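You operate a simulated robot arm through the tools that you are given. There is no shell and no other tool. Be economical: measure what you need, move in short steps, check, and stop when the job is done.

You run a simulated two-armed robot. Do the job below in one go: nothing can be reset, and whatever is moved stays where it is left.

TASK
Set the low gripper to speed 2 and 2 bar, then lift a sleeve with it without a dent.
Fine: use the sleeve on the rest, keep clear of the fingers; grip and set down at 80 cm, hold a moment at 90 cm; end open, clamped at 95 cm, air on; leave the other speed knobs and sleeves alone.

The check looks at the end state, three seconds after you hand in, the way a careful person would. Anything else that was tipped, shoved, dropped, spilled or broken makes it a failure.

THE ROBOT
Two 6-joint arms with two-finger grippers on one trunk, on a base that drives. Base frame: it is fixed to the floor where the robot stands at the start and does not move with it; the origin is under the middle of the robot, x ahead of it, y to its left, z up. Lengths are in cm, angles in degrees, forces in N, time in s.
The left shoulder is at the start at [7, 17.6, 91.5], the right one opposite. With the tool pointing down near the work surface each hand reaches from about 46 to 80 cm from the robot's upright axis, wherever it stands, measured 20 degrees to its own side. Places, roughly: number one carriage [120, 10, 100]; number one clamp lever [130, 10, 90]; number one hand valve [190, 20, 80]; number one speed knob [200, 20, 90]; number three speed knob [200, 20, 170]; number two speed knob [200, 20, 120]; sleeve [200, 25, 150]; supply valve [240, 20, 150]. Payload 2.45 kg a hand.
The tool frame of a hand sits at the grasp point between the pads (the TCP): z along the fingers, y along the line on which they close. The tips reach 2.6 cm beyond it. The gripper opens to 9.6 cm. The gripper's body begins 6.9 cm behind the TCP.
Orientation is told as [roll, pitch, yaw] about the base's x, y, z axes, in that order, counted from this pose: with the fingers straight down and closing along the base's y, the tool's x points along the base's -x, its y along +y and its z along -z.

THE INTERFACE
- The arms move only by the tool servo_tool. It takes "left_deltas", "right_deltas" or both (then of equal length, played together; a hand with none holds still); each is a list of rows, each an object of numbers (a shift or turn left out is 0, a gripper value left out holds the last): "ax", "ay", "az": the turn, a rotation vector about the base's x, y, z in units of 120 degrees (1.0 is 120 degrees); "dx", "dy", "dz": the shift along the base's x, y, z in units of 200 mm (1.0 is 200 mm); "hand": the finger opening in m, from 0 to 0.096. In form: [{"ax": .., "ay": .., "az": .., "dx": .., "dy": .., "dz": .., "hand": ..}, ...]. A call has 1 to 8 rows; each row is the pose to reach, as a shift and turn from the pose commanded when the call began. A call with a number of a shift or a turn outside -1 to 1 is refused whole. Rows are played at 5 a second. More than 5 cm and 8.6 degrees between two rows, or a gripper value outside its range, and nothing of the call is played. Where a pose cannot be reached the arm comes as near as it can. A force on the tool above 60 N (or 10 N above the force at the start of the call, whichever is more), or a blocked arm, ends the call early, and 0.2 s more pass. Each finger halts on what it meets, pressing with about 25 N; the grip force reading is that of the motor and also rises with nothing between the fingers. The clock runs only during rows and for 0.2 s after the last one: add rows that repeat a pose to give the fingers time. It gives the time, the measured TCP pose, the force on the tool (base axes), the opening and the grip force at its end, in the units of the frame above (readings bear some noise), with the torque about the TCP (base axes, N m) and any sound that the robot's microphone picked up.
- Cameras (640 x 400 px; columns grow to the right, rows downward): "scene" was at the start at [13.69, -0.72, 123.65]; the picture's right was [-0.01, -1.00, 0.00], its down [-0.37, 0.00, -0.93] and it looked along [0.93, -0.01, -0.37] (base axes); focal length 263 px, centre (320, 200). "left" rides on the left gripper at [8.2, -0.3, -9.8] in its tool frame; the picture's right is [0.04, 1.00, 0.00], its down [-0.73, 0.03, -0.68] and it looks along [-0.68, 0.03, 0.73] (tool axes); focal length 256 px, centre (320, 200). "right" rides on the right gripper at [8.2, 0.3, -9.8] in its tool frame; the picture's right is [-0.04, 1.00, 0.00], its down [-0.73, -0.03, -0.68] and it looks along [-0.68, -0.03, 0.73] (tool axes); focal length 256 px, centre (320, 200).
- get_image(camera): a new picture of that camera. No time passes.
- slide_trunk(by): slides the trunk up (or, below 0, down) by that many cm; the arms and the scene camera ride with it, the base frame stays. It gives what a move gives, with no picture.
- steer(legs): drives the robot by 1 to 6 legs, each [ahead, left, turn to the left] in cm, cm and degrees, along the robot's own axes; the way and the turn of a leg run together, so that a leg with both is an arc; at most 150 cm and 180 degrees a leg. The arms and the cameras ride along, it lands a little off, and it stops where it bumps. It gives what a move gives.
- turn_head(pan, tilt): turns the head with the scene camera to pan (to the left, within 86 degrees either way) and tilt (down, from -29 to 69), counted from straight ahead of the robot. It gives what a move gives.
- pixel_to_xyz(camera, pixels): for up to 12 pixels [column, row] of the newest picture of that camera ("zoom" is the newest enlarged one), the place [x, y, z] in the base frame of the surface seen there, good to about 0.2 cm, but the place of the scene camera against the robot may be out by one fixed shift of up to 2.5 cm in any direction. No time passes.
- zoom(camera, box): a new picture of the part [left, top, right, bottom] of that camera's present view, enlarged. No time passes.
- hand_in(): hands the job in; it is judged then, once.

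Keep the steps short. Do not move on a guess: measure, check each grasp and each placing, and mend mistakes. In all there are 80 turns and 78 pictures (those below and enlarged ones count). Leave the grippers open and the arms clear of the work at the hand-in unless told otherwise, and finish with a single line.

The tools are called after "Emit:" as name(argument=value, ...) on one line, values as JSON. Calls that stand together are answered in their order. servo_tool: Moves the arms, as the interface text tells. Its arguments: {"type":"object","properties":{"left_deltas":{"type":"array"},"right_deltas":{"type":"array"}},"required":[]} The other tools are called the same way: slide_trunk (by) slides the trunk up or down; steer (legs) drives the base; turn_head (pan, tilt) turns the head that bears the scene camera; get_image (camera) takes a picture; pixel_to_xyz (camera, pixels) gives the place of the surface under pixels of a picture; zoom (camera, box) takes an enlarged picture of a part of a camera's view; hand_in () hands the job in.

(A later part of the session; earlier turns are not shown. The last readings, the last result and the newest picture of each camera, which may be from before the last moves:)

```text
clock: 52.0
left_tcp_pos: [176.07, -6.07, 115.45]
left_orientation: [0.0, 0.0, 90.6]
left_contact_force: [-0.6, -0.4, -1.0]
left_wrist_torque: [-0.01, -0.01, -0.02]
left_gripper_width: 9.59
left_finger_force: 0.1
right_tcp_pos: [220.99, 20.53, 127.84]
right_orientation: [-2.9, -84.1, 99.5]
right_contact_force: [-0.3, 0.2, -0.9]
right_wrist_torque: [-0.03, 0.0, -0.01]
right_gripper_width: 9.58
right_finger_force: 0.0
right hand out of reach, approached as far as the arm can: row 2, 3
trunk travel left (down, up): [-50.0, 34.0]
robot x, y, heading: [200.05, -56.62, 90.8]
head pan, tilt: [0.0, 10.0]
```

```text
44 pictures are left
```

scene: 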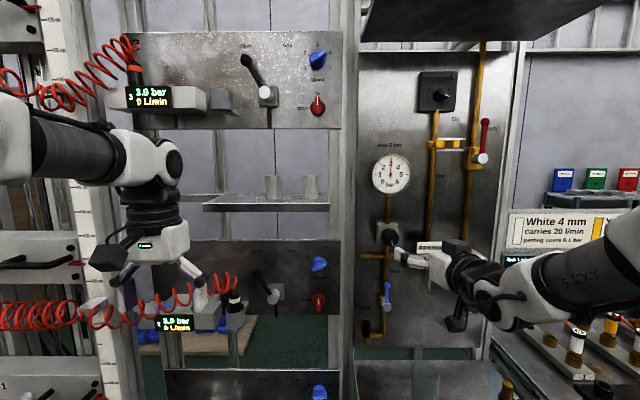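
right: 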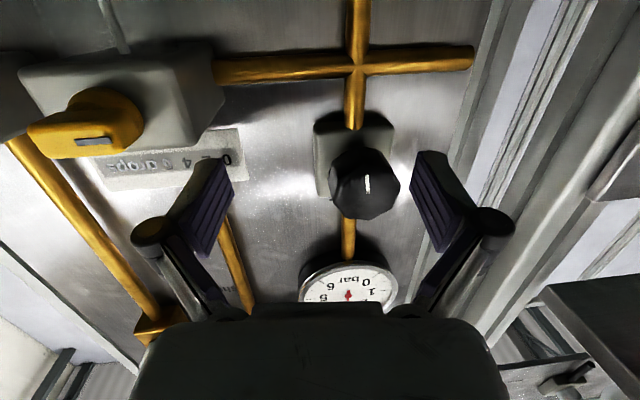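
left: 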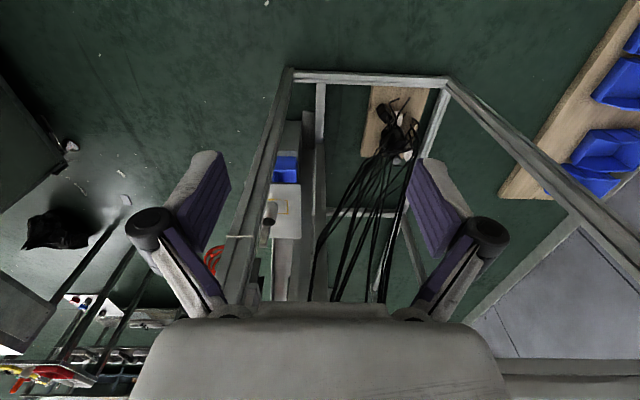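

The pose is still limited, now 6° off and 2.7 cm to the right. A higher hand relative to the shoulder helped before, so I'll back off, raise the hand 13 cm and lower the trunk 13 cm more.

Emit:
servo_tool(right_deltas=[{"dy": -0.2, "dx": -0.03}, {"dy": -0.28, "dz": 0.1, "dx": -0.06}, {"dy": -0.28, "dz": 0.3, "dx": -0.1}, {"dy": -0.28, "dz": 0.5, "dx": -0.12}, {"dy": -0.28, "dz": 0.65, "dx": -0.13}, {"dy": -0.28, "dz": 0.65, "dx": -0.13}])

Emit:
slide_trunk(by=-13)

```text
clock: 53.4
left_tcp_pos: [176.56, -6.03, 115.6]
left_orientation: [0.2, 0.0, 90.5]
left_contact_force: [0.3, 0.4, 0.2]
left_wrist_torque: [-0.03, 0.06, -0.05]
left_gripper_width: 9.57
left_finger_force: 0.0
right_tcp_pos: [216.3, 17.46, 142.43]
right_orientation: [71.1, -89.5, 19.2]
right_contact_force: [0.2, 1.0, 0.4]
right_wrist_torque: [0.01, -0.04, 0.06]
right_gripper_width: 9.6
right_finger_force: 0.1
right hand out of reach, approached as far as the arm can: row 1, 2, 3, 4
trunk travel left (down, up): [-50.0, 34.0]
robot x, y, heading: [200.09, -56.91, 90.4]
head pan, tilt: [0.0, 10.0]
```

```text
clock: 54.9
left_tcp_pos: [176.14, -6.06, 102.38]
left_orientation: [0.1, 0.0, 90.6]
left_contact_force: [0.5, -0.7, -0.9]
left_wrist_torque: [-0.01, -0.03, 0.02]
left_gripper_width: 9.61
left_finger_force: 0.0
right_tcp_pos: [215.89, 17.42, 129.48]
right_orientation: [70.7, -89.7, 19.5]
right_contact_force: [0.6, 0.3, 0.4]
right_wrist_torque: [-0.01, 0.05, -0.02]
right_gripper_width: 9.62
right_finger_force: 0.2
trunk travel left (down, up): [-37.0, 47.0]
robot x, y, heading: [199.96, -56.52, 90.7]
head pan, tilt: [0.0, 10.0]
```

The hand is now exactly level at (215.9, 17.4, 129.5). I'll shift 2.4 cm right and then go in to y≈22.4.

Emit:
servo_tool(right_deltas=[{"dx": 0.06}, {"dx": 0.12}, {"dx": 0.12, "dy": 0.1}, {"dx": 0.12, "dy": 0.25}, {"dx": 0.12, "dy": 0.25}])

Emit:
get_image(camera="right")

```text
clock: 56.1
left_tcp_pos: [176.21, -6.07, 102.63]
left_orientation: [0.0, -0.1, 90.6]
left_contact_force: [-0.5, 0.3, -0.3]
left_wrist_torque: [0.04, 0.0, 0.0]
left_gripper_width: 9.6
left_finger_force: 0.0
right_tcp_pos: [218.17, 22.27, 129.43]
right_orientation: [143.0, -89.6, -53.3]
right_contact_force: [-0.1, -0.3, 0.0]
right_wrist_torque: [0.0, 0.01, 0.02]
right_gripper_width: 9.59
right_finger_force: 0.0
right hand out of reach, approached as far as the arm can: row 4
trunk travel left (down, up): [-37.0, 47.0]
robot x, y, heading: [200.19, -56.8, 90.6]
head pan, tilt: [0.0, 10.0]
```

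```text
43 pictures are left
```

right: 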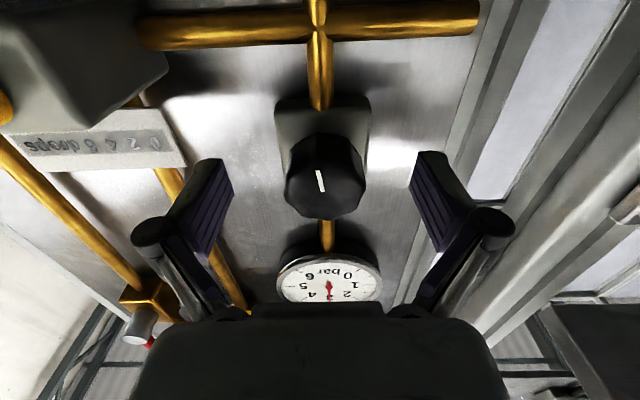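

The knob sits centred between the pads. I'll close on it.

Emit:
servo_tool(right_deltas=[{"hand": 0.03}, {"hand": 0.03}, {"hand": 0.03}])

```text
clock: 56.9
left_tcp_pos: [176.01, -6.14, 102.41]
left_orientation: [-0.1, 0.0, 90.6]
left_contact_force: [-1.1, -0.6, 0.4]
left_wrist_torque: [-0.04, 0.04, 0.01]
left_gripper_width: 9.58
left_finger_force: 0.1
right_tcp_pos: [217.96, 22.4, 129.29]
right_orientation: [139.3, -89.7, -49.5]
right_contact_force: [-6.5, -3.3, -4.0]
right_wrist_torque: [0.22, -0.02, 0.48]
right_gripper_width: 4.13
right_finger_force: 44.8
trunk travel left (down, up): [-37.0, 47.0]
robot x, y, heading: [200.41, -56.61, 90.4]
head pan, tilt: [0.0, 10.0]
```

It holds the knob (4.1 cm wide, 45 N). I'll turn it 24° towards "−", which is anticlockwise, and read the gauge.

Emit:
servo_tool(right_deltas=[{"ay": -0.05}, {"ay": -0.1}, {"ay": -0.15}, {"ay": -0.2}, {"ay": -0.2}])

Emit:
get_image(camera="scene")

```text
clock: 58.1
left_tcp_pos: [177.04, -5.73, 102.36]
left_orientation: [0.5, 0.3, 90.5]
left_contact_force: [0.4, -0.7, -0.1]
left_wrist_torque: [0.0, -0.01, 0.0]
left_gripper_width: 9.57
left_finger_force: 0.0
right_tcp_pos: [218.19, 21.78, 127.14]
right_orientation: [-88.3, -67.0, 177.9]
right_contact_force: [38.9, 8.3, -19.6]
right_wrist_torque: [-0.74, 1.12, -0.7]
right_gripper_width: 4.63
right_finger_force: 12.4
right hand out of reach, approached as far as the arm can: row 1, 2, 3, 4, 5
trunk travel left (down, up): [-37.0, 47.0]
robot x, y, heading: [200.23, -56.82, 90.5]
head pan, tilt: [0.0, 10.0]
```

```text
42 pictures are left
```

scene: 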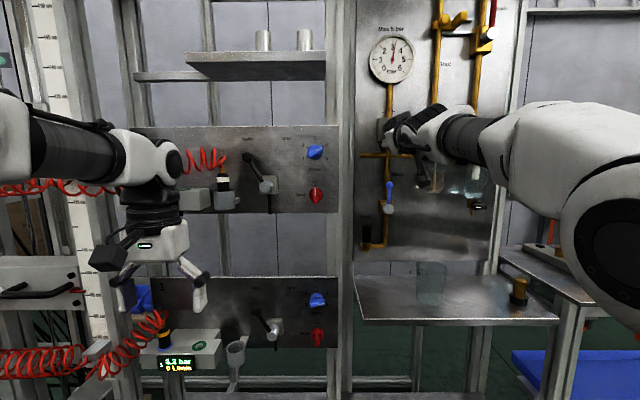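

The hand slid about 2 cm down, with 39 N side force. I'll check the gauge before correcting.

Emit:
zoom(camera="scene", box=[340, 20, 468, 150])

Emit:
get_image(camera="right")

```text
3.08 times, centred on (404, 85) of scene
```

zoom: 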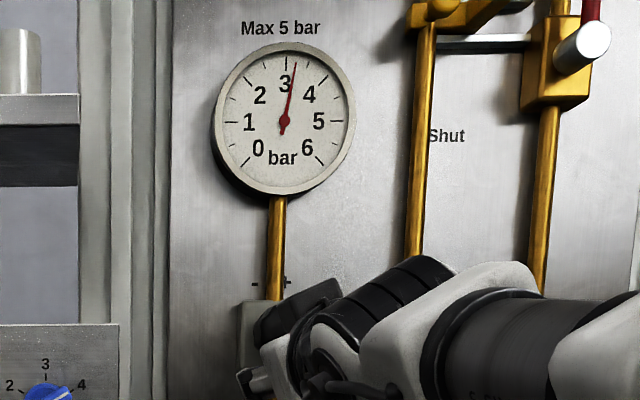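

```text
40 pictures are left
```

right: 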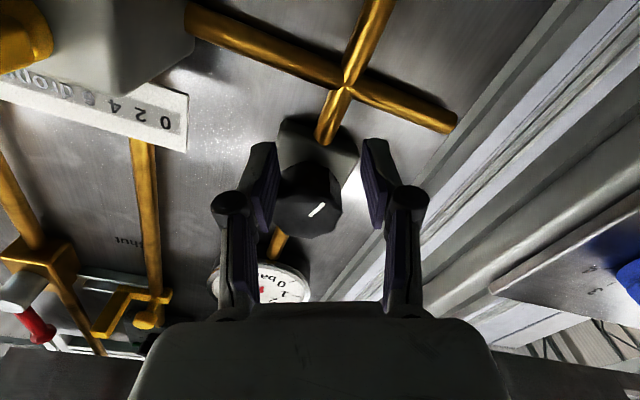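

The gauge now reads 3.2 bar, so the knob slipped the wrong way because the arm's pose was marginal. I'll let go and back off to y≈15. Then I'll move the robot 9 cm left and 5 cm back so the arm has a better stance.

Emit:
servo_tool(right_deltas=[{"hand": 0.096}, {"hand": 0.096}, {"hand": 0.096, "dy": -0.15}, {"hand": 0.096, "dy": -0.3, "ay": 0.05}, {"hand": 0.096, "dy": -0.37, "ay": 0.1}, {"dy": -0.37, "ay": 0.15}, {"dy": -0.37, "ay": 0.2}])

Emit:
steer(legs=[[-5, 9, 0]])

```text
clock: 59.7
left_tcp_pos: [176.12, -6.03, 102.47]
left_orientation: [0.0, 0.0, 90.6]
left_contact_force: [-1.1, 1.0, 0.9]
left_wrist_torque: [-0.02, 0.01, 0.0]
left_gripper_width: 9.63
left_finger_force: 0.1
right_tcp_pos: [216.61, 13.81, 127.94]
right_orientation: [75.6, -89.6, 14.7]
right_contact_force: [0.7, 0.8, 0.2]
right_wrist_torque: [0.02, -0.01, -0.03]
right_gripper_width: 9.58
right_finger_force: 0.0
trunk travel left (down, up): [-37.0, 47.0]
robot x, y, heading: [200.27, -56.65, 90.8]
head pan, tilt: [0.0, 10.0]
```

```text
clock: 60.9
left_tcp_pos: [167.22, -11.0, 102.57]
left_orientation: [0.0, 0.0, 90.5]
left_contact_force: [0.1, 0.0, -0.5]
left_wrist_torque: [0.03, -0.03, -0.01]
left_gripper_width: 9.62
left_finger_force: 0.2
right_tcp_pos: [207.62, 8.76, 128.03]
right_orientation: [70.9, -89.8, 19.4]
right_contact_force: [-0.4, -0.7, 0.5]
right_wrist_torque: [0.02, 0.01, -0.05]
right_gripper_width: 9.59
right_finger_force: 0.1
trunk travel left (down, up): [-37.0, 47.0]
robot x, y, heading: [191.3, -61.55, 90.5]
head pan, tilt: [0.0, 10.0]
```

The robot backed up without a bump. Now I'll bring the hand back to the knob axis at y≈14.5 while pre-twisting it 36° clockwise, which leaves a long stroke towards "−".

Emit:
servo_tool(right_deltas=[{"dx": 0.1, "dy": 0.06, "dz": 0.014}, {"dx": 0.22, "dy": 0.12, "dz": 0.03, "ay": 0.05}, {"dx": 0.35, "dy": 0.18, "dz": 0.05, "ay": 0.11}, {"dx": 0.46, "dy": 0.23, "dz": 0.07, "ay": 0.18}, {"dx": 0.535, "dy": 0.28, "dz": 0.07, "ay": 0.24}, {"dx": 0.535, "dy": 0.28, "dz": 0.07, "ay": 0.3}, {"dx": 0.535, "dy": 0.28, "dz": 0.07, "ay": 0.3}])

Emit:
get_image(camera="right")

```text
clock: 62.5
left_tcp_pos: [167.28, -11.02, 102.38]
left_orientation: [0.1, 0.0, 90.5]
left_contact_force: [0.5, -0.4, -0.1]
left_wrist_torque: [0.03, 0.02, 0.0]
left_gripper_width: 9.57
left_finger_force: 0.1
right_tcp_pos: [217.33, 13.71, 128.17]
right_orientation: [91.1, -53.7, -2.1]
right_contact_force: [-0.9, 0.4, 0.3]
right_wrist_torque: [-0.03, 0.03, 0.02]
right_gripper_width: 9.58
right_finger_force: 0.0
right hand out of reach, approached as far as the arm can: row 3, 4, 5, 6, 7
trunk travel left (down, up): [-37.0, 47.0]
robot x, y, heading: [191.03, -61.48, 90.7]
head pan, tilt: [0.0, 10.0]
```

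```text
39 pictures are left
```

right: 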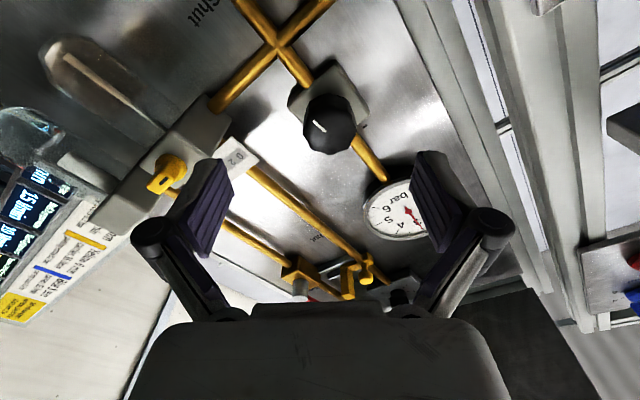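

The pre-twist worked and the hand is level at (217.3, 13.7, 128.2). I'll narrow the fingers to 6.5 cm to stay clear of the oiler label, then go in to (218.3, 22.4, 129.4).

Emit:
servo_tool(right_deltas=[{"hand": 0.065, "dx": 0.03, "dz": 0.04, "dy": 0.02}, {"hand": 0.065, "dx": 0.05, "dz": 0.06, "dy": 0.1}, {"dx": 0.05, "dz": 0.06, "dy": 0.25}, {"dx": 0.05, "dz": 0.06, "dy": 0.38}, {"dx": 0.05, "dz": 0.06, "dy": 0.435}, {"dx": 0.05, "dz": 0.06, "dy": 0.435}])

Emit:
get_image(camera="right")

```text
clock: 63.9
left_tcp_pos: [167.35, -10.98, 102.49]
left_orientation: [0.1, -0.1, 90.5]
left_contact_force: [0.3, -0.4, 0.1]
left_wrist_torque: [0.01, 0.0, -0.01]
left_gripper_width: 9.61
left_finger_force: 0.1
right_tcp_pos: [216.76, 19.5, 126.8]
right_orientation: [91.9, -53.7, -3.6]
right_contact_force: [-0.4, 0.9, -0.1]
right_wrist_torque: [0.0, 0.02, -0.03]
right_gripper_width: 6.51
right_finger_force: 0.1
right hand out of reach, approached as far as the arm can: row 1, 2, 3, 4, 5, 6
trunk travel left (down, up): [-37.0, 47.0]
robot x, y, heading: [191.06, -61.47, 90.5]
head pan, tilt: [0.0, 10.0]
```

```text
38 pictures are left
```

right: 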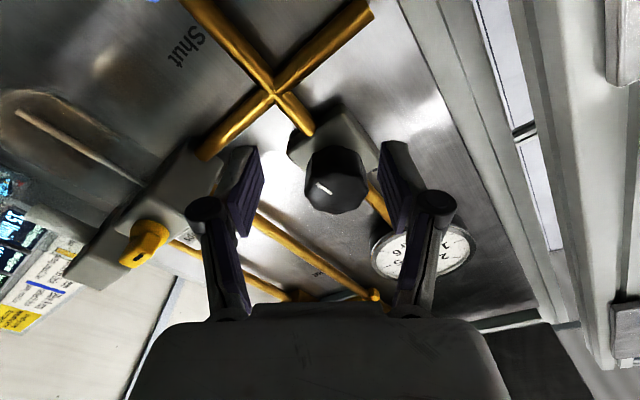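

Now it falls short at the far end, because the hand is too high relative to the shoulder. I'll back off 4 cm, raise the trunk 9 cm, then come down and forward to the knob.

Emit:
servo_tool(right_deltas=[{"dy": -0.1}, {"dy": -0.22, "dz": 0.03}, {"dy": -0.22, "dz": 0.03}])

Emit:
slide_trunk(by=9)

Emit:
servo_tool(right_deltas=[{"dz": -0.1, "dx": 0.03}, {"dz": -0.2, "dx": 0.05, "dy": 0.03}, {"dz": -0.3, "dx": 0.07, "dy": 0.06}, {"dz": -0.33, "dx": 0.07, "dy": 0.06}])

```text
clock: 64.7
left_tcp_pos: [167.22, -10.92, 102.41]
left_orientation: [0.0, -0.1, 90.5]
left_contact_force: [-0.4, 0.0, -0.5]
left_wrist_torque: [0.01, 0.01, -0.01]
left_gripper_width: 9.61
left_finger_force: 0.0
right_tcp_pos: [216.32, 14.84, 126.67]
right_orientation: [90.6, -53.7, -0.9]
right_contact_force: [-0.6, 0.3, 0.6]
right_wrist_torque: [0.03, 0.03, 0.0]
right_gripper_width: 6.49
right_finger_force: 0.1
right hand out of reach, approached as far as the arm can: row 1, 2, 3
trunk travel left (down, up): [-37.0, 47.0]
robot x, y, heading: [191.43, -61.74, 90.4]
head pan, tilt: [0.0, 10.0]
```

```text
clock: 65.9
left_tcp_pos: [167.19, -11.03, 111.35]
left_orientation: [0.0, 0.1, 90.5]
left_contact_force: [0.5, 0.6, -0.4]
left_wrist_torque: [-0.02, -0.01, -0.01]
left_gripper_width: 9.6
left_finger_force: 0.1
right_tcp_pos: [216.43, 14.75, 135.7]
right_orientation: [90.8, -53.7, -0.9]
right_contact_force: [-0.4, -0.5, 0.1]
right_wrist_torque: [-0.01, 0.0, -0.02]
right_gripper_width: 6.52
right_finger_force: 0.0
trunk travel left (down, up): [-46.0, 38.0]
robot x, y, heading: [191.06, -61.62, 90.5]
head pan, tilt: [0.0, 10.0]
```

```text
clock: 66.9
left_tcp_pos: [167.1, -11.08, 111.46]
left_orientation: [0.0, 0.0, 90.5]
left_contact_force: [-0.7, 0.4, 0.0]
left_wrist_torque: [-0.02, 0.04, 0.0]
left_gripper_width: 9.59
left_finger_force: 0.0
right_tcp_pos: [218.66, 16.47, 129.76]
right_orientation: [90.0, -53.7, 0.7]
right_contact_force: [0.0, 0.7, 0.5]
right_wrist_torque: [0.03, 0.01, 0.03]
right_gripper_width: 6.52
right_finger_force: 0.0
right hand out of reach, approached as far as the arm can: row 2, 3, 4
trunk travel left (down, up): [-46.0, 38.0]
robot x, y, heading: [191.28, -61.68, 90.4]
head pan, tilt: [0.0, 10.0]
```

It's level at (218.7, 16.5, 129.8). I'll go forward onto the knob.

Emit:
servo_tool(right_deltas=[{"dy": 0.1, "dx": -0.01, "dz": -0.01}, {"dy": 0.2, "dx": -0.02, "dz": -0.02}, {"dy": 0.295, "dx": -0.02, "dz": -0.02}, {"dy": 0.295, "dx": -0.02, "dz": -0.02}])

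Emit:
get_image(camera="right")

```text
clock: 67.9
left_tcp_pos: [167.28, -11.07, 111.58]
left_orientation: [-0.1, 0.0, 90.5]
left_contact_force: [-0.1, -0.5, -0.9]
left_wrist_torque: [-0.01, -0.01, 0.0]
left_gripper_width: 9.61
left_finger_force: 0.0
right_tcp_pos: [217.46, 22.16, 128.64]
right_orientation: [90.7, -53.8, -0.7]
right_contact_force: [-0.6, -0.1, -0.5]
right_wrist_torque: [0.01, 0.02, -0.02]
right_gripper_width: 6.5
right_finger_force: 0.0
right hand out of reach, approached as far as the arm can: row 1, 2
trunk travel left (down, up): [-46.0, 38.0]
robot x, y, heading: [191.18, -61.77, 90.4]
head pan, tilt: [0.0, 10.0]
```

```text
37 pictures are left
```

right: 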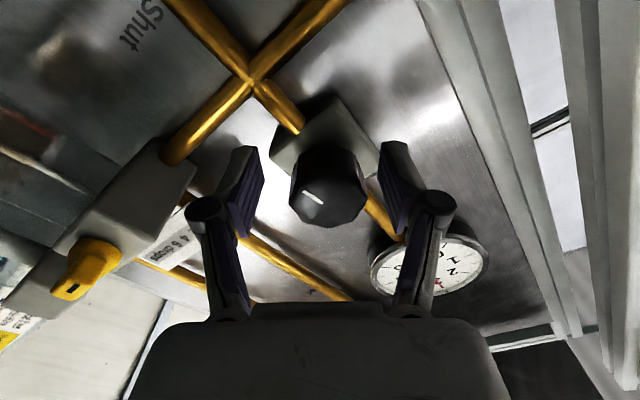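

The knob is between the pads. I'll nudge 0.8 cm right and up to its centre and close.

Emit:
servo_tool(right_deltas=[{"dx": 0.035, "dz": 0.035}, {"dx": 0.035, "dz": 0.035}, {"dx": 0.035, "dz": 0.035, "hand": 0.03}, {"dx": 0.035, "dz": 0.035, "hand": 0.03}, {"dx": 0.035, "dz": 0.035, "hand": 0.03}])

Emit:
servo_tool(right_deltas=[{"ay": -0.06}, {"ay": -0.12}, {"ay": -0.18}, {"ay": -0.24}, {"ay": -0.24}])

Emit:
zoom(camera="scene", box=[340, 20, 500, 150])

```text
clock: 69.1
left_tcp_pos: [167.03, -11.05, 111.46]
left_orientation: [-0.1, 0.0, 90.6]
left_contact_force: [-0.1, 0.5, -1.0]
left_wrist_torque: [-0.02, 0.0, 0.02]
left_gripper_width: 9.57
left_finger_force: 0.1
right_tcp_pos: [217.84, 21.88, 129.75]
right_orientation: [91.2, -53.9, -1.4]
right_contact_force: [-6.6, 7.4, 15.1]
right_wrist_torque: [0.16, -0.05, 0.65]
right_gripper_width: 4.1
right_finger_force: 44.8
trunk travel left (down, up): [-46.0, 38.0]
robot x, y, heading: [191.25, -61.47, 90.5]
head pan, tilt: [0.0, 10.0]
```

```text
clock: 70.3
left_tcp_pos: [167.27, -11.08, 111.49]
left_orientation: [-0.1, 0.1, 90.5]
left_contact_force: [-0.4, 0.0, 0.7]
left_wrist_torque: [0.02, 0.02, 0.02]
left_gripper_width: 9.58
left_finger_force: 0.1
right_tcp_pos: [217.89, 21.96, 129.5]
right_orientation: [94.6, -82.7, -4.8]
right_contact_force: [-2.5, 12.1, 20.5]
right_wrist_torque: [0.24, -0.04, -0.09]
right_gripper_width: 4.12
right_finger_force: 44.9
trunk travel left (down, up): [-46.0, 38.0]
robot x, y, heading: [191.75, -61.53, 90.5]
head pan, tilt: [0.0, 10.0]
```

```text
3.08 times, centred on (420, 85) of scene
```

zoom: 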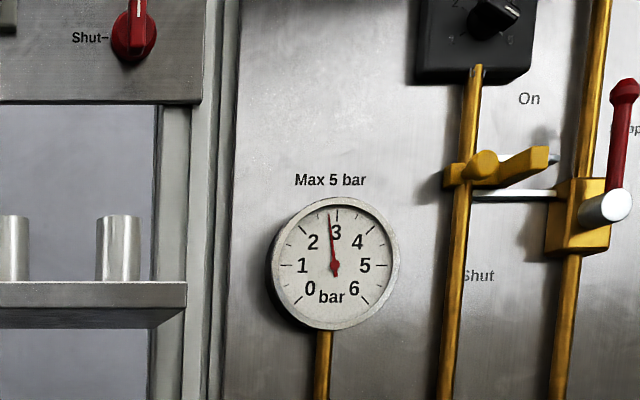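

The twist held cleanly this time and the gauge fell to about 2.85 bar for 29°. I'll turn 50° more.

Emit:
servo_tool(right_deltas=[{"ay": -0.06}, {"ay": -0.12}, {"ay": -0.18}, {"ay": -0.24}, {"ay": -0.3}, {"ay": -0.36}, {"ay": -0.42}, {"ay": -0.42}])

Emit:
get_image(camera="scene")

```text
clock: 72.1
left_tcp_pos: [167.36, -11.06, 111.52]
left_orientation: [0.2, 0.0, 90.4]
left_contact_force: [0.1, 0.1, -0.5]
left_wrist_torque: [-0.02, 0.02, -0.01]
left_gripper_width: 9.59
left_finger_force: 0.2
right_tcp_pos: [218.45, 21.83, 129.71]
right_orientation: [-91.1, -47.1, -179.0]
right_contact_force: [14.4, 22.8, 36.3]
right_wrist_torque: [0.22, 0.14, -0.78]
right_gripper_width: 4.08
right_finger_force: 44.9
trunk travel left (down, up): [-46.0, 38.0]
robot x, y, heading: [191.25, -61.71, 90.6]
head pan, tilt: [0.0, 10.0]
```

```text
35 pictures are left
```

scene: 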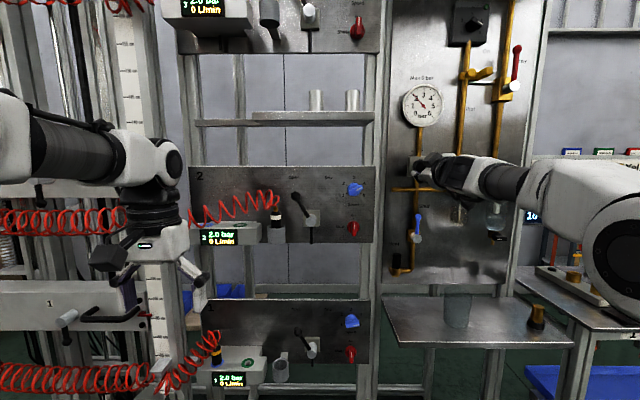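

Emit:
zoom(camera="scene", box=[180, 290, 400, 395])

Emit:
zoom(camera="scene", box=[390, 75, 460, 135])

```text
2.91 times, centred on (290, 342) of scene
```

zoom: 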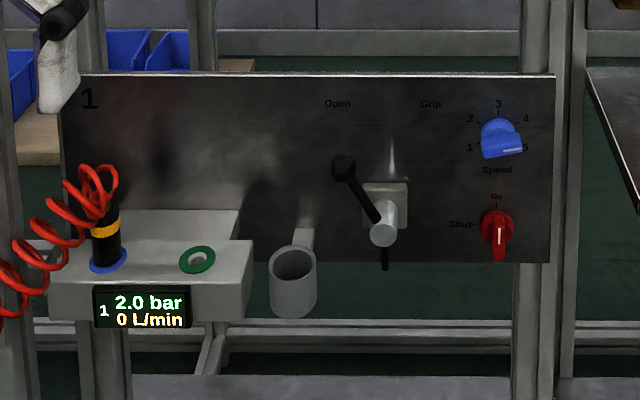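

```text
6.67 times, centred on (425, 105) of scene
```

zoom: 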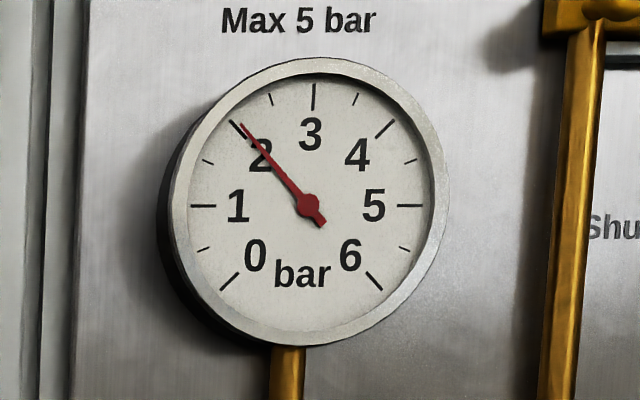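

Panel 1 reads 2.0 bar and so does the gauge. The speed knob of panel 1 points at 5, so it needs to go to 2, and the red air valve is on. I'll release the regulator and back away.

Emit:
servo_tool(right_deltas=[{"hand": 0.065}, {"hand": 0.065}, {"hand": 0.065, "dy": -0.1}, {"dy": -0.25}, {"dy": -0.4}, {"dy": -0.5}])

Emit:
zoom(camera="scene", box=[180, 200, 460, 395])

Emit:
pixel_to_xyz(camera="scene", pixels=[[351, 320], [351, 352], [311, 347], [385, 310], [300, 315], [457, 310]])

```text
clock: 73.5
left_tcp_pos: [167.29, -11.08, 111.54]
left_orientation: [0.0, -0.1, 90.6]
left_contact_force: [-0.4, 0.3, -0.5]
left_wrist_torque: [0.01, 0.02, 0.02]
left_gripper_width: 9.59
left_finger_force: 0.1
right_tcp_pos: [219.78, 14.7, 129.21]
right_orientation: [-88.2, -46.8, 174.5]
right_contact_force: [-0.8, -0.6, -0.5]
right_wrist_torque: [-0.03, 0.0, 0.0]
right_gripper_width: 6.51
right_finger_force: 0.1
right hand out of reach, approached as far as the arm can: row 3, 4, 5, 6
trunk travel left (down, up): [-46.0, 38.0]
robot x, y, heading: [191.4, -61.98, 90.5]
head pan, tilt: [0.0, 10.0]
```

```text
2.05 times, centred on (320, 298) of scene
```

zoom: 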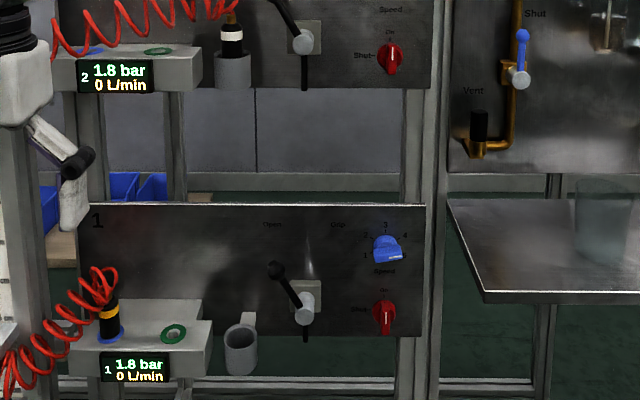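

```text
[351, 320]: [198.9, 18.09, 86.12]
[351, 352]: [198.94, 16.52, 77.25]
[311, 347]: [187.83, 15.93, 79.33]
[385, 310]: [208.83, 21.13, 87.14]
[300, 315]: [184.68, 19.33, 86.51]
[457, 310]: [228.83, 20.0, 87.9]
```

Both displays now read 1.8, so the knob either lagged or was dragged on release. I'll go back onto it, correcting the 4° yaw, and close without twisting first.

Emit:
servo_tool(right_deltas=[{"dx": -0.04, "az": 0.02}, {"dx": -0.075, "dz": 0.01, "az": 0.035, "dy": 0.1}, {"dx": -0.075, "dz": 0.01, "az": 0.035, "dy": 0.25}, {"dx": -0.075, "dz": 0.01, "az": 0.035, "dy": 0.365}, {"dx": -0.075, "dz": 0.01, "az": 0.035, "dy": 0.365}, {"dx": -0.075, "dz": 0.01, "az": 0.035, "dy": 0.365}])

Emit:
get_image(camera="right")

```text
clock: 74.9
left_tcp_pos: [167.21, -11.02, 111.41]
left_orientation: [0.0, 0.0, 90.6]
left_contact_force: [0.4, -0.2, 0.2]
left_wrist_torque: [-0.03, -0.01, 0.0]
left_gripper_width: 9.59
left_finger_force: 0.0
right_tcp_pos: [218.66, 20.4, 129.67]
right_orientation: [-88.9, -46.6, 178.8]
right_contact_force: [0.0, -0.6, -0.7]
right_wrist_torque: [-0.02, 0.01, 0.0]
right_gripper_width: 6.5
right_finger_force: 0.1
right hand out of reach, approached as far as the arm can: row 3, 4
trunk travel left (down, up): [-46.0, 38.0]
robot x, y, heading: [191.33, -61.62, 90.6]
head pan, tilt: [0.0, 10.0]
```

```text
31 pictures are left
```

right: 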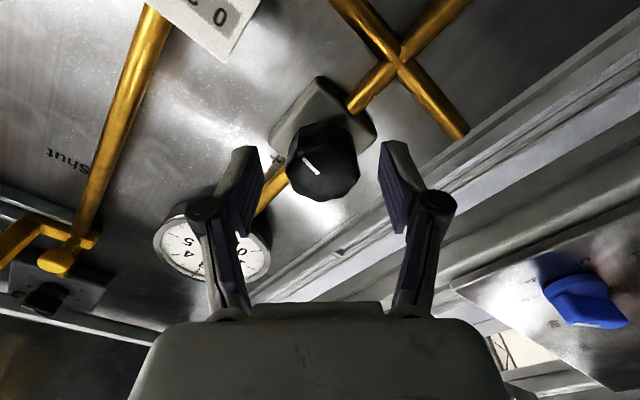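

It's well aligned. I'll go 1.6 cm deeper, close, then twist back 10° clockwise and wait.

Emit:
servo_tool(right_deltas=[{"dy": 0.08}, {"dy": 0.08}, {"dy": 0.08, "hand": 0.03}, {"dy": 0.08, "hand": 0.03}, {"dy": 0.08, "hand": 0.03}])

Emit:
servo_tool(right_deltas=[{"ay": 0.045}, {"ay": 0.085}, {"ay": 0.085}, {"ay": 0.085}, {"ay": 0.085}, {"ay": 0.085}])

Emit:
zoom(camera="scene", box=[180, 290, 400, 395])

```text
clock: 76.1
left_tcp_pos: [166.88, -10.87, 111.3]
left_orientation: [-0.2, 0.1, 90.7]
left_contact_force: [-0.1, -0.1, 0.1]
left_wrist_torque: [0.0, -0.02, 0.02]
left_gripper_width: 9.59
left_finger_force: 0.0
right_tcp_pos: [218.77, 22.22, 129.66]
right_orientation: [-88.6, -46.5, 176.9]
right_contact_force: [-17.8, -7.4, -16.2]
right_wrist_torque: [-0.41, -0.19, 0.67]
right_gripper_width: 4.69
right_finger_force: 13.2
right hand out of reach, approached as far as the arm can: row 1
trunk travel left (down, up): [-46.0, 38.0]
robot x, y, heading: [191.29, -61.55, 90.3]
head pan, tilt: [0.0, 10.0]
```

```text
clock: 77.5
left_tcp_pos: [167.21, -11.18, 111.56]
left_orientation: [0.0, 0.0, 90.5]
left_contact_force: [-0.3, -0.3, 0.1]
left_wrist_torque: [-0.01, 0.01, -0.02]
left_gripper_width: 9.58
left_finger_force: 0.2
right_tcp_pos: [218.41, 23.55, 129.74]
right_orientation: [-88.0, -56.8, 178.5]
right_contact_force: [-4.2, -18.1, -5.7]
right_wrist_torque: [0.51, 0.03, -0.58]
right_gripper_width: 4.37
right_finger_force: 9.9
right hand out of reach, approached as far as the arm can: row 1
trunk travel left (down, up): [-46.0, 38.0]
robot x, y, heading: [191.47, -61.02, 90.7]
head pan, tilt: [0.0, 10.0]
```

```text
2.91 times, centred on (290, 342) of scene
```

zoom: 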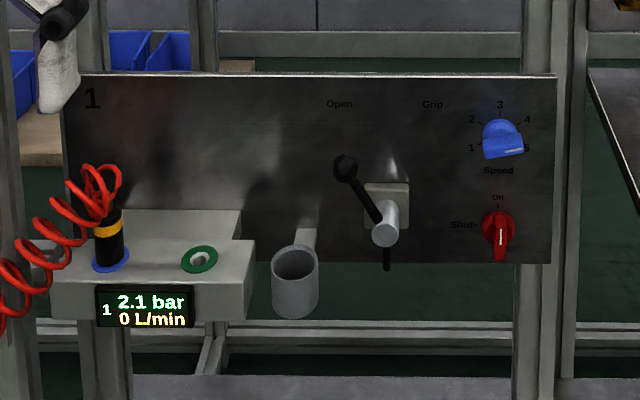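

It reads 2.1 bar, and the tips touch the mount plate. I'll ease out 1 cm and turn 5° back towards "−".

Emit:
servo_tool(right_deltas=[{"dy": -0.04, "ay": -0.02}, {"dy": -0.04, "ay": -0.04}, {"dy": -0.04, "ay": -0.04}, {"dy": -0.04, "ay": -0.04}, {"dy": -0.04, "ay": -0.04}])

Emit:
zoom(camera="scene", box=[180, 290, 400, 395])

```text
clock: 78.7
left_tcp_pos: [167.21, -10.86, 111.35]
left_orientation: [0.0, 0.1, 90.5]
left_contact_force: [0.3, 0.5, 0.1]
left_wrist_torque: [-0.02, -0.01, -0.03]
left_gripper_width: 9.59
left_finger_force: 0.1
right_tcp_pos: [218.49, 23.12, 129.48]
right_orientation: [-88.3, -52.0, 178.9]
right_contact_force: [6.8, 36.3, 36.4]
right_wrist_torque: [0.21, 0.19, -0.06]
right_gripper_width: 4.08
right_finger_force: 45.0
trunk travel left (down, up): [-46.0, 38.0]
robot x, y, heading: [191.0, -61.32, 90.5]
head pan, tilt: [0.0, 10.0]
```

```text
2.91 times, centred on (290, 342) of scene
```

zoom: 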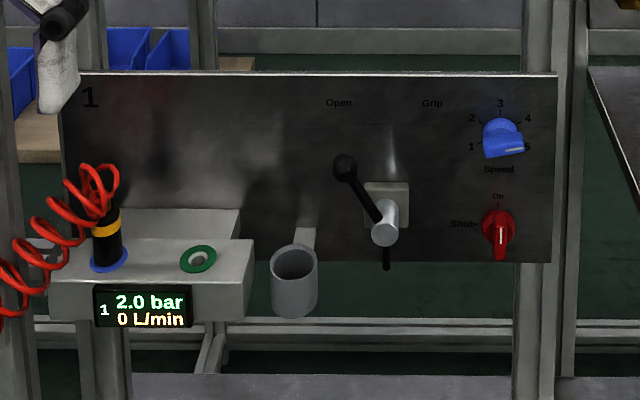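

It reads 2.0 bar while held, but with about 36 N of strain. I'll relax the strain, then open wide in place before backing out, so the knob isn't dragged.

Emit:
servo_tool(right_deltas=[{"dy": 0.03, "dz": 0.02}, {"dy": 0.03, "dz": 0.02}])

Emit:
servo_tool(right_deltas=[{"hand": 0.096}, {"hand": 0.096}, {"hand": 0.096}, {"dy": -0.08}])

Emit:
zoom(camera="scene", box=[180, 290, 400, 395])

```text
clock: 79.3
left_tcp_pos: [167.5, -11.32, 111.46]
left_orientation: [0.0, -0.2, 90.4]
left_contact_force: [-0.2, 0.1, 0.0]
left_wrist_torque: [0.01, -0.01, 0.0]
left_gripper_width: 9.59
left_finger_force: 0.1
right_tcp_pos: [218.42, 23.12, 129.58]
right_orientation: [-87.2, -52.1, 177.9]
right_contact_force: [0.3, -27.2, -14.7]
right_wrist_torque: [0.16, -0.07, 0.01]
right_gripper_width: 4.07
right_finger_force: 44.7
trunk travel left (down, up): [-46.0, 38.0]
robot x, y, heading: [191.4, -61.97, 90.7]
head pan, tilt: [0.0, 10.0]
```

```text
clock: 80.3
left_tcp_pos: [167.24, -11.26, 111.59]
left_orientation: [0.0, -0.1, 90.6]
left_contact_force: [-1.5, -1.0, 0.4]
left_wrist_torque: [0.05, 0.0, 0.01]
left_gripper_width: 9.61
left_finger_force: 0.0
right_tcp_pos: [218.25, 21.83, 130.14]
right_orientation: [-88.0, -52.1, 178.6]
right_contact_force: [0.1, -0.3, -0.4]
right_wrist_torque: [0.0, -0.02, -0.02]
right_gripper_width: 9.6
right_finger_force: 0.2
trunk travel left (down, up): [-46.0, 38.0]
robot x, y, heading: [191.6, -61.53, 90.6]
head pan, tilt: [0.0, 10.0]
```

```text
2.91 times, centred on (290, 342) of scene
```

zoom: 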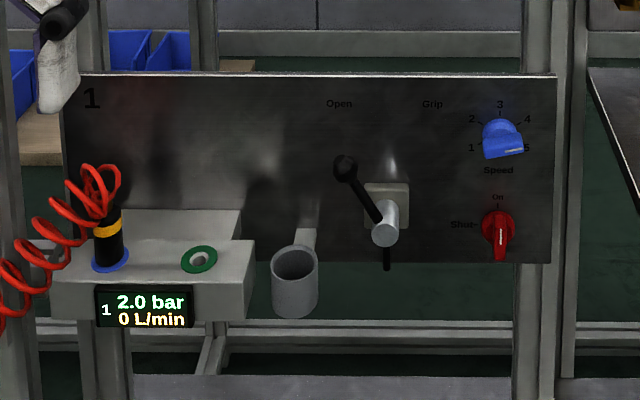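

It stays at 2.0 bar with the hand off. Next is speed knob 1. I'll back out to y≈11 while twisting clockwise in the air, then shift the robot 18 cm left.

Emit:
servo_tool(right_deltas=[{"dy": -0.2}, {"dy": -0.35, "ay": 0.06}, {"dy": -0.5, "ay": 0.125}, {"dy": -0.54, "ay": 0.19}, {"dy": -0.54, "ay": 0.255}, {"dy": -0.54, "ay": 0.32}, {"dy": -0.54, "ay": 0.385}, {"dy": -0.54, "ay": 0.45}])

Emit:
servo_tool(right_deltas=[{"ay": 0.065}, {"ay": 0.13}, {"ay": 0.195}, {"ay": 0.26}, {"ay": 0.325}, {"ay": 0.39}, {"ay": 0.455}, {"ay": 0.52}])

Emit:
steer(legs=[[0, 18, 0]])

Emit:
get_image(camera="scene")

```text
clock: 82.1
left_tcp_pos: [167.24, -10.97, 111.57]
left_orientation: [0.0, 0.1, 90.4]
left_contact_force: [0.2, 0.2, -0.2]
left_wrist_torque: [0.0, -0.02, -0.01]
left_gripper_width: 9.63
left_finger_force: 0.0
right_tcp_pos: [218.35, 11.19, 130.0]
right_orientation: [87.8, -73.7, 3.4]
right_contact_force: [-0.2, 0.6, 0.4]
right_wrist_torque: [-0.01, -0.03, -0.01]
right_gripper_width: 9.6
right_finger_force: 0.1
right hand out of reach, approached as far as the arm can: row 1, 2, 3
trunk travel left (down, up): [-46.0, 38.0]
robot x, y, heading: [191.53, -61.51, 90.5]
head pan, tilt: [0.0, 10.0]
```

```text
clock: 83.9
left_tcp_pos: [167.23, -11.0, 111.32]
left_orientation: [0.1, 0.0, 90.4]
left_contact_force: [0.0, 0.3, -0.2]
left_wrist_torque: [-0.01, 0.01, 0.02]
left_gripper_width: 9.57
left_finger_force: 0.1
right_tcp_pos: [218.11, 11.31, 129.7]
right_orientation: [90.8, -11.4, 0.9]
right_contact_force: [0.6, -0.2, 0.9]
right_wrist_torque: [-0.03, 0.03, 0.0]
right_gripper_width: 9.63
right_finger_force: 0.0
trunk travel left (down, up): [-46.0, 38.0]
robot x, y, heading: [191.22, -61.68, 90.3]
head pan, tilt: [0.0, 10.0]
```

```text
clock: 85.4
left_tcp_pos: [149.82, -10.95, 111.43]
left_orientation: [0.0, 0.1, 90.2]
left_contact_force: [-0.7, -0.2, -0.8]
left_wrist_torque: [-0.01, -0.04, 0.03]
left_gripper_width: 9.6
left_finger_force: 0.1
right_tcp_pos: [200.72, 11.01, 129.72]
right_orientation: [90.8, -11.5, 0.6]
right_contact_force: [-0.4, -0.5, -0.6]
right_wrist_torque: [0.01, -0.03, -0.04]
right_gripper_width: 9.59
right_finger_force: 0.0
trunk travel left (down, up): [-46.0, 38.0]
robot x, y, heading: [173.46, -62.08, 90.3]
head pan, tilt: [0.0, 10.0]
```

```text
27 pictures are left
```

scene: 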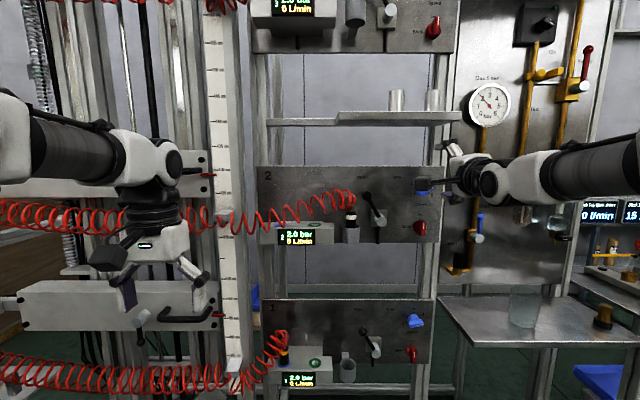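

All displays show 2.0 bar. The hand is twisted 79° clockwise and clear at y≈11, so I'll lower the trunk 43 cm to bring it in front of speed knob 1.

Emit:
slide_trunk(by=-43)

Emit:
get_image(camera="right")

```text
refused: -43 is not a number from -40 to 40
```

```text
26 pictures are left
```

right: 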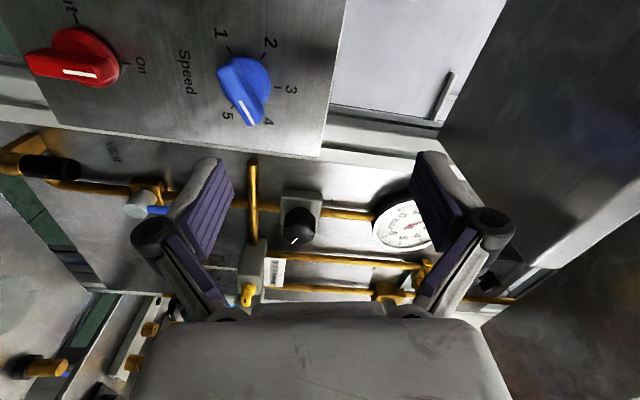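

A slide is limited to 40 cm, so I'll lower by 40.

Emit:
slide_trunk(by=-40)

Emit:
get_image(camera="right")

```text
clock: 89.3
left_tcp_pos: [149.9, -11.06, 71.42]
left_orientation: [0.0, 0.0, 90.2]
left_contact_force: [0.1, 0.4, 0.1]
left_wrist_torque: [0.02, 0.0, 0.0]
left_gripper_width: 9.58
left_finger_force: 0.1
right_tcp_pos: [200.85, 10.89, 89.82]
right_orientation: [90.9, -11.5, 0.6]
right_contact_force: [-0.2, -0.5, 0.3]
right_wrist_torque: [0.01, 0.01, 0.02]
right_gripper_width: 9.59
right_finger_force: 0.0
trunk travel left (down, up): [-6.0, 78.0]
robot x, y, heading: [173.89, -61.69, 90.0]
head pan, tilt: [0.0, 10.0]
```

```text
25 pictures are left
```

right: 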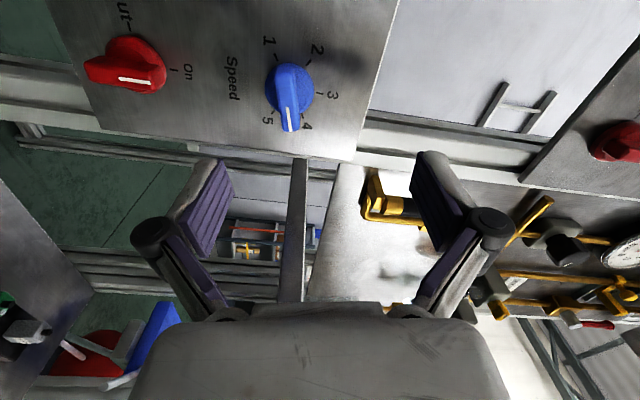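

I see speed knob 1 near (290,90) with its scale. I'll measure the knob, the scale numbers and the pointer.

Emit:
pixel_to_xyz(camera="right", pixels=[[288, 90], [291, 122], [288, 70], [268, 40], [318, 49], [333, 93], [306, 127], [267, 121], [275, 85], [305, 85], [187, 71], [293, 128]])

Emit:
zoom(camera="right", box=[230, 20, 360, 150])

```text
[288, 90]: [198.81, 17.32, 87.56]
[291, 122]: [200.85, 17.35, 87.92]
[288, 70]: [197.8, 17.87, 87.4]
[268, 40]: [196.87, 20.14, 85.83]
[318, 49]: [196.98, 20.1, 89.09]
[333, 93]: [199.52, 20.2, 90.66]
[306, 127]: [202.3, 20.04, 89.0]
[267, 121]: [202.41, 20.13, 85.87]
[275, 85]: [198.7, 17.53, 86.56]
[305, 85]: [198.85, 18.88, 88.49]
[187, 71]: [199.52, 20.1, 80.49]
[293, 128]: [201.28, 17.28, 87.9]
```

```text
3.08 times, centred on (295, 85) of right
```

zoom: 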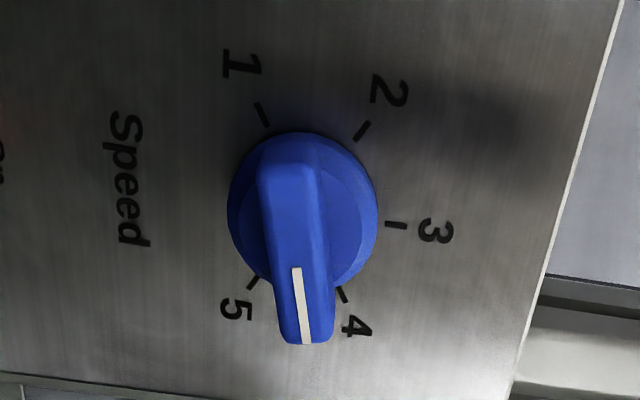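

The knob axis is at (199.6, 87.6). The pointer sits at about 82° clockwise from the top, with "2" at −62°, so it needs 144° anticlockwise. The bar stands from y≈17.3 to 18.9. I'll narrow the fingers to 6 cm and go in to y≈16.

Emit:
servo_tool(right_deltas=[{"hand": 0.06, "dx": -0.03, "dz": -0.055}, {"hand": 0.06, "dx": -0.0625, "dz": -0.11, "dy": 0.05}, {"dx": -0.0625, "dz": -0.11, "dy": 0.16, "ay": 0.025}, {"dx": -0.0625, "dz": -0.11, "dy": 0.255, "ay": 0.025}, {"dx": -0.0625, "dz": -0.11, "dy": 0.255, "ay": 0.025}])

Emit:
get_image(camera="right")

```text
clock: 90.5
left_tcp_pos: [149.86, -10.92, 71.42]
left_orientation: [0.0, -0.1, 90.2]
left_contact_force: [0.3, 0.3, 0.1]
left_wrist_torque: [0.01, 0.0, -0.01]
left_gripper_width: 9.61
left_finger_force: 0.1
right_tcp_pos: [199.61, 16.27, 87.54]
right_orientation: [90.8, -8.5, 0.6]
right_contact_force: [0.0, 0.1, -1.3]
right_wrist_torque: [-0.01, 0.0, 0.0]
right_gripper_width: 6.01
right_finger_force: 0.0
trunk travel left (down, up): [-6.0, 78.0]
robot x, y, heading: [174.02, -61.64, 90.2]
head pan, tilt: [0.0, 10.0]
```

```text
23 pictures are left
```

right: 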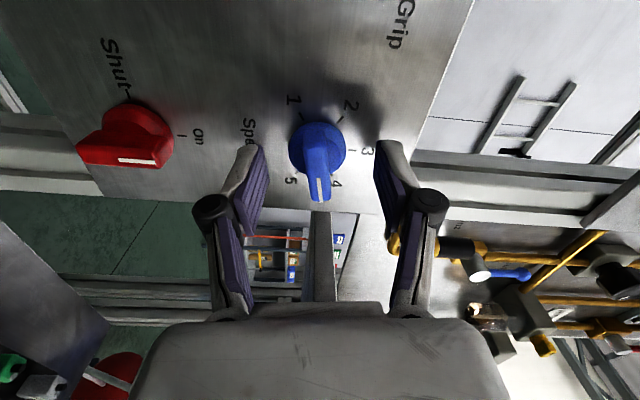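

It's exactly placed, with the bar at (318,170) between the pads. I'll close and check the width.

Emit:
servo_tool(right_deltas=[{"hand": 0.0}, {"hand": 0.0}, {"hand": 0.0}])

Emit:
servo_tool(right_deltas=[{"ay": -0.05}, {"ay": -0.1}, {"ay": -0.15}, {"ay": -0.2}, {"ay": -0.25}, {"ay": -0.3}, {"ay": -0.35}, {"ay": -0.4}])

```text
clock: 91.3
left_tcp_pos: [149.99, -11.03, 71.56]
left_orientation: [0.1, -0.1, 90.2]
left_contact_force: [-0.4, 0.7, -0.7]
left_wrist_torque: [0.0, -0.01, 0.01]
left_gripper_width: 9.62
left_finger_force: 0.1
right_tcp_pos: [199.64, 16.23, 87.61]
right_orientation: [90.6, -8.5, 0.6]
right_contact_force: [-1.7, -38.7, -24.6]
right_wrist_torque: [-0.62, -0.01, 0.05]
right_gripper_width: 1.19
right_finger_force: 39.5
trunk travel left (down, up): [-6.0, 78.0]
robot x, y, heading: [173.62, -61.89, 90.5]
head pan, tilt: [0.0, 10.0]
```

```text
clock: 93.1
left_tcp_pos: [149.88, -10.94, 71.38]
left_orientation: [-0.1, 0.0, 90.1]
left_contact_force: [-0.3, -0.9, -0.2]
left_wrist_torque: [0.01, -0.01, 0.04]
left_gripper_width: 9.6
left_finger_force: 0.1
right_tcp_pos: [199.6, 16.18, 87.53]
right_orientation: [89.9, -56.6, 1.1]
right_contact_force: [-2.9, -7.6, -12.8]
right_wrist_torque: [-0.38, 0.01, -0.15]
right_gripper_width: 1.17
right_finger_force: 39.0
trunk travel left (down, up): [-6.0, 78.0]
robot x, y, heading: [173.54, -61.57, 90.4]
head pan, tilt: [0.0, 10.0]
```

It grips the bar (1.2 cm) and turned 48° cleanly. Two more strokes of 48° follow.

Emit:
servo_tool(right_deltas=[{"ay": -0.05}, {"ay": -0.1}, {"ay": -0.15}, {"ay": -0.2}, {"ay": -0.25}, {"ay": -0.3}, {"ay": -0.35}, {"ay": -0.4}])

Emit:
servo_tool(right_deltas=[{"ay": -0.06}, {"ay": -0.12}, {"ay": -0.18}, {"ay": -0.24}, {"ay": -0.3}, {"ay": -0.36}, {"ay": -0.4}, {"ay": -0.4}])

Emit:
zoom(camera="right", box=[200, 80, 440, 230])

```text
clock: 94.9
left_tcp_pos: [149.73, -10.95, 71.32]
left_orientation: [0.0, 0.0, 90.1]
left_contact_force: [-0.1, -0.2, -0.1]
left_wrist_torque: [0.03, 0.01, -0.01]
left_gripper_width: 9.6
left_finger_force: 0.1
right_tcp_pos: [199.49, 16.12, 87.69]
right_orientation: [-87.0, -75.5, 177.9]
right_contact_force: [-3.8, 13.5, 5.2]
right_wrist_torque: [1.08, 0.01, 0.24]
right_gripper_width: 1.19
right_finger_force: 38.7
trunk travel left (down, up): [-6.0, 78.0]
robot x, y, heading: [173.39, -61.71, 90.1]
head pan, tilt: [0.0, 10.0]
```

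```text
clock: 96.7
left_tcp_pos: [149.59, -11.02, 71.28]
left_orientation: [-0.2, 0.0, 90.2]
left_contact_force: [-0.1, -0.7, 0.9]
left_wrist_torque: [0.01, -0.01, -0.01]
left_gripper_width: 9.57
left_finger_force: 0.2
right_tcp_pos: [199.47, 16.11, 87.64]
right_orientation: [-88.8, -27.2, 179.3]
right_contact_force: [-5.9, 28.3, 22.5]
right_wrist_torque: [0.69, -0.01, 0.39]
right_gripper_width: 1.18
right_finger_force: 38.3
trunk travel left (down, up): [-6.0, 78.0]
robot x, y, heading: [173.84, -61.59, 90.3]
head pan, tilt: [0.0, 10.0]
```

```text
2.67 times, centred on (320, 155) of right
```

zoom: 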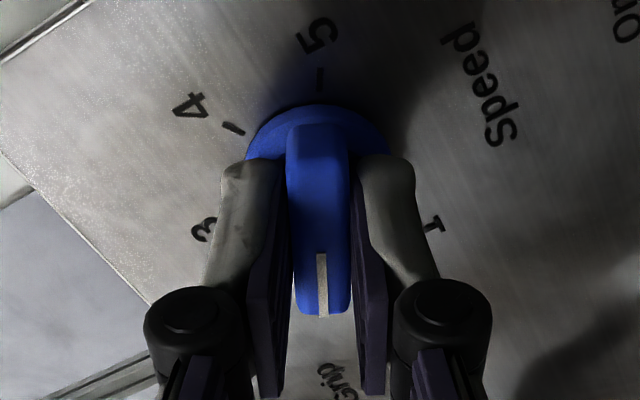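

The hand's angle is −63°, and "1" and "3" sit symmetric about the pointer, so it is on 2. I'll open and back out straight.

Emit:
servo_tool(right_deltas=[{"hand": 0.06}, {"hand": 0.06}, {"hand": 0.06, "dy": -0.05}, {"dy": -0.2}, {"dy": -0.4}, {"dy": -0.4}])

Emit:
zoom(camera="right", box=[160, 0, 480, 200])

Emit:
turn_head(pan=45, tilt=0)

Emit:
get_image(camera="scene")

```text
clock: 98.1
left_tcp_pos: [149.77, -10.92, 71.44]
left_orientation: [-0.1, 0.0, 90.2]
left_contact_force: [0.0, 0.0, -0.6]
left_wrist_torque: [0.03, 0.03, -0.01]
left_gripper_width: 9.6
left_finger_force: 0.0
right_tcp_pos: [199.52, 8.0, 87.51]
right_orientation: [-88.8, -27.5, 179.3]
right_contact_force: [0.5, -0.4, -0.3]
right_wrist_torque: [-0.03, -0.01, 0.03]
right_gripper_width: 6.0
right_finger_force: 0.0
trunk travel left (down, up): [-6.0, 78.0]
robot x, y, heading: [173.55, -61.77, 90.2]
head pan, tilt: [0.0, 10.0]
```

```text
2.00 times, centred on (320, 100) of right
```

zoom: 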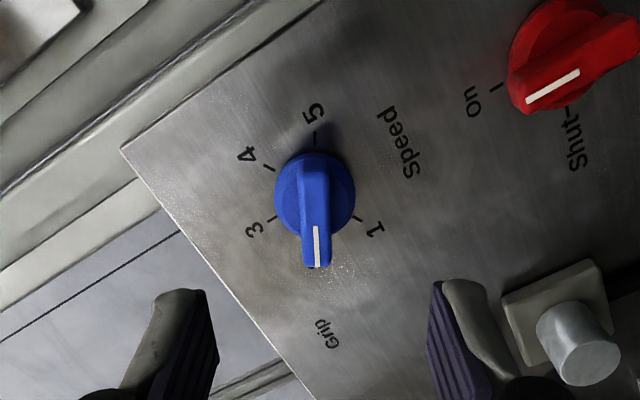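

```text
clock: 99.2
left_tcp_pos: [149.76, -10.92, 71.43]
left_orientation: [-0.1, -0.1, 90.2]
left_contact_force: [-0.8, 0.2, 0.3]
left_wrist_torque: [-0.02, -0.02, -0.03]
left_gripper_width: 9.61
left_finger_force: 0.1
right_tcp_pos: [199.62, 8.02, 87.35]
right_orientation: [-88.8, -27.5, 179.2]
right_contact_force: [-0.5, 0.2, 0.4]
right_wrist_torque: [0.03, 0.01, -0.02]
right_gripper_width: 5.99
right_finger_force: 0.2
trunk travel left (down, up): [-6.0, 78.0]
robot x, y, heading: [173.68, -62.05, 90.2]
head pan, tilt: [45.0, 0.0]
```

```text
20 pictures are left
```

scene: 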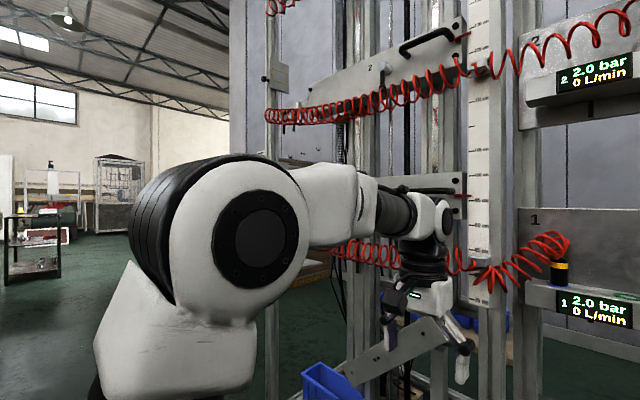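

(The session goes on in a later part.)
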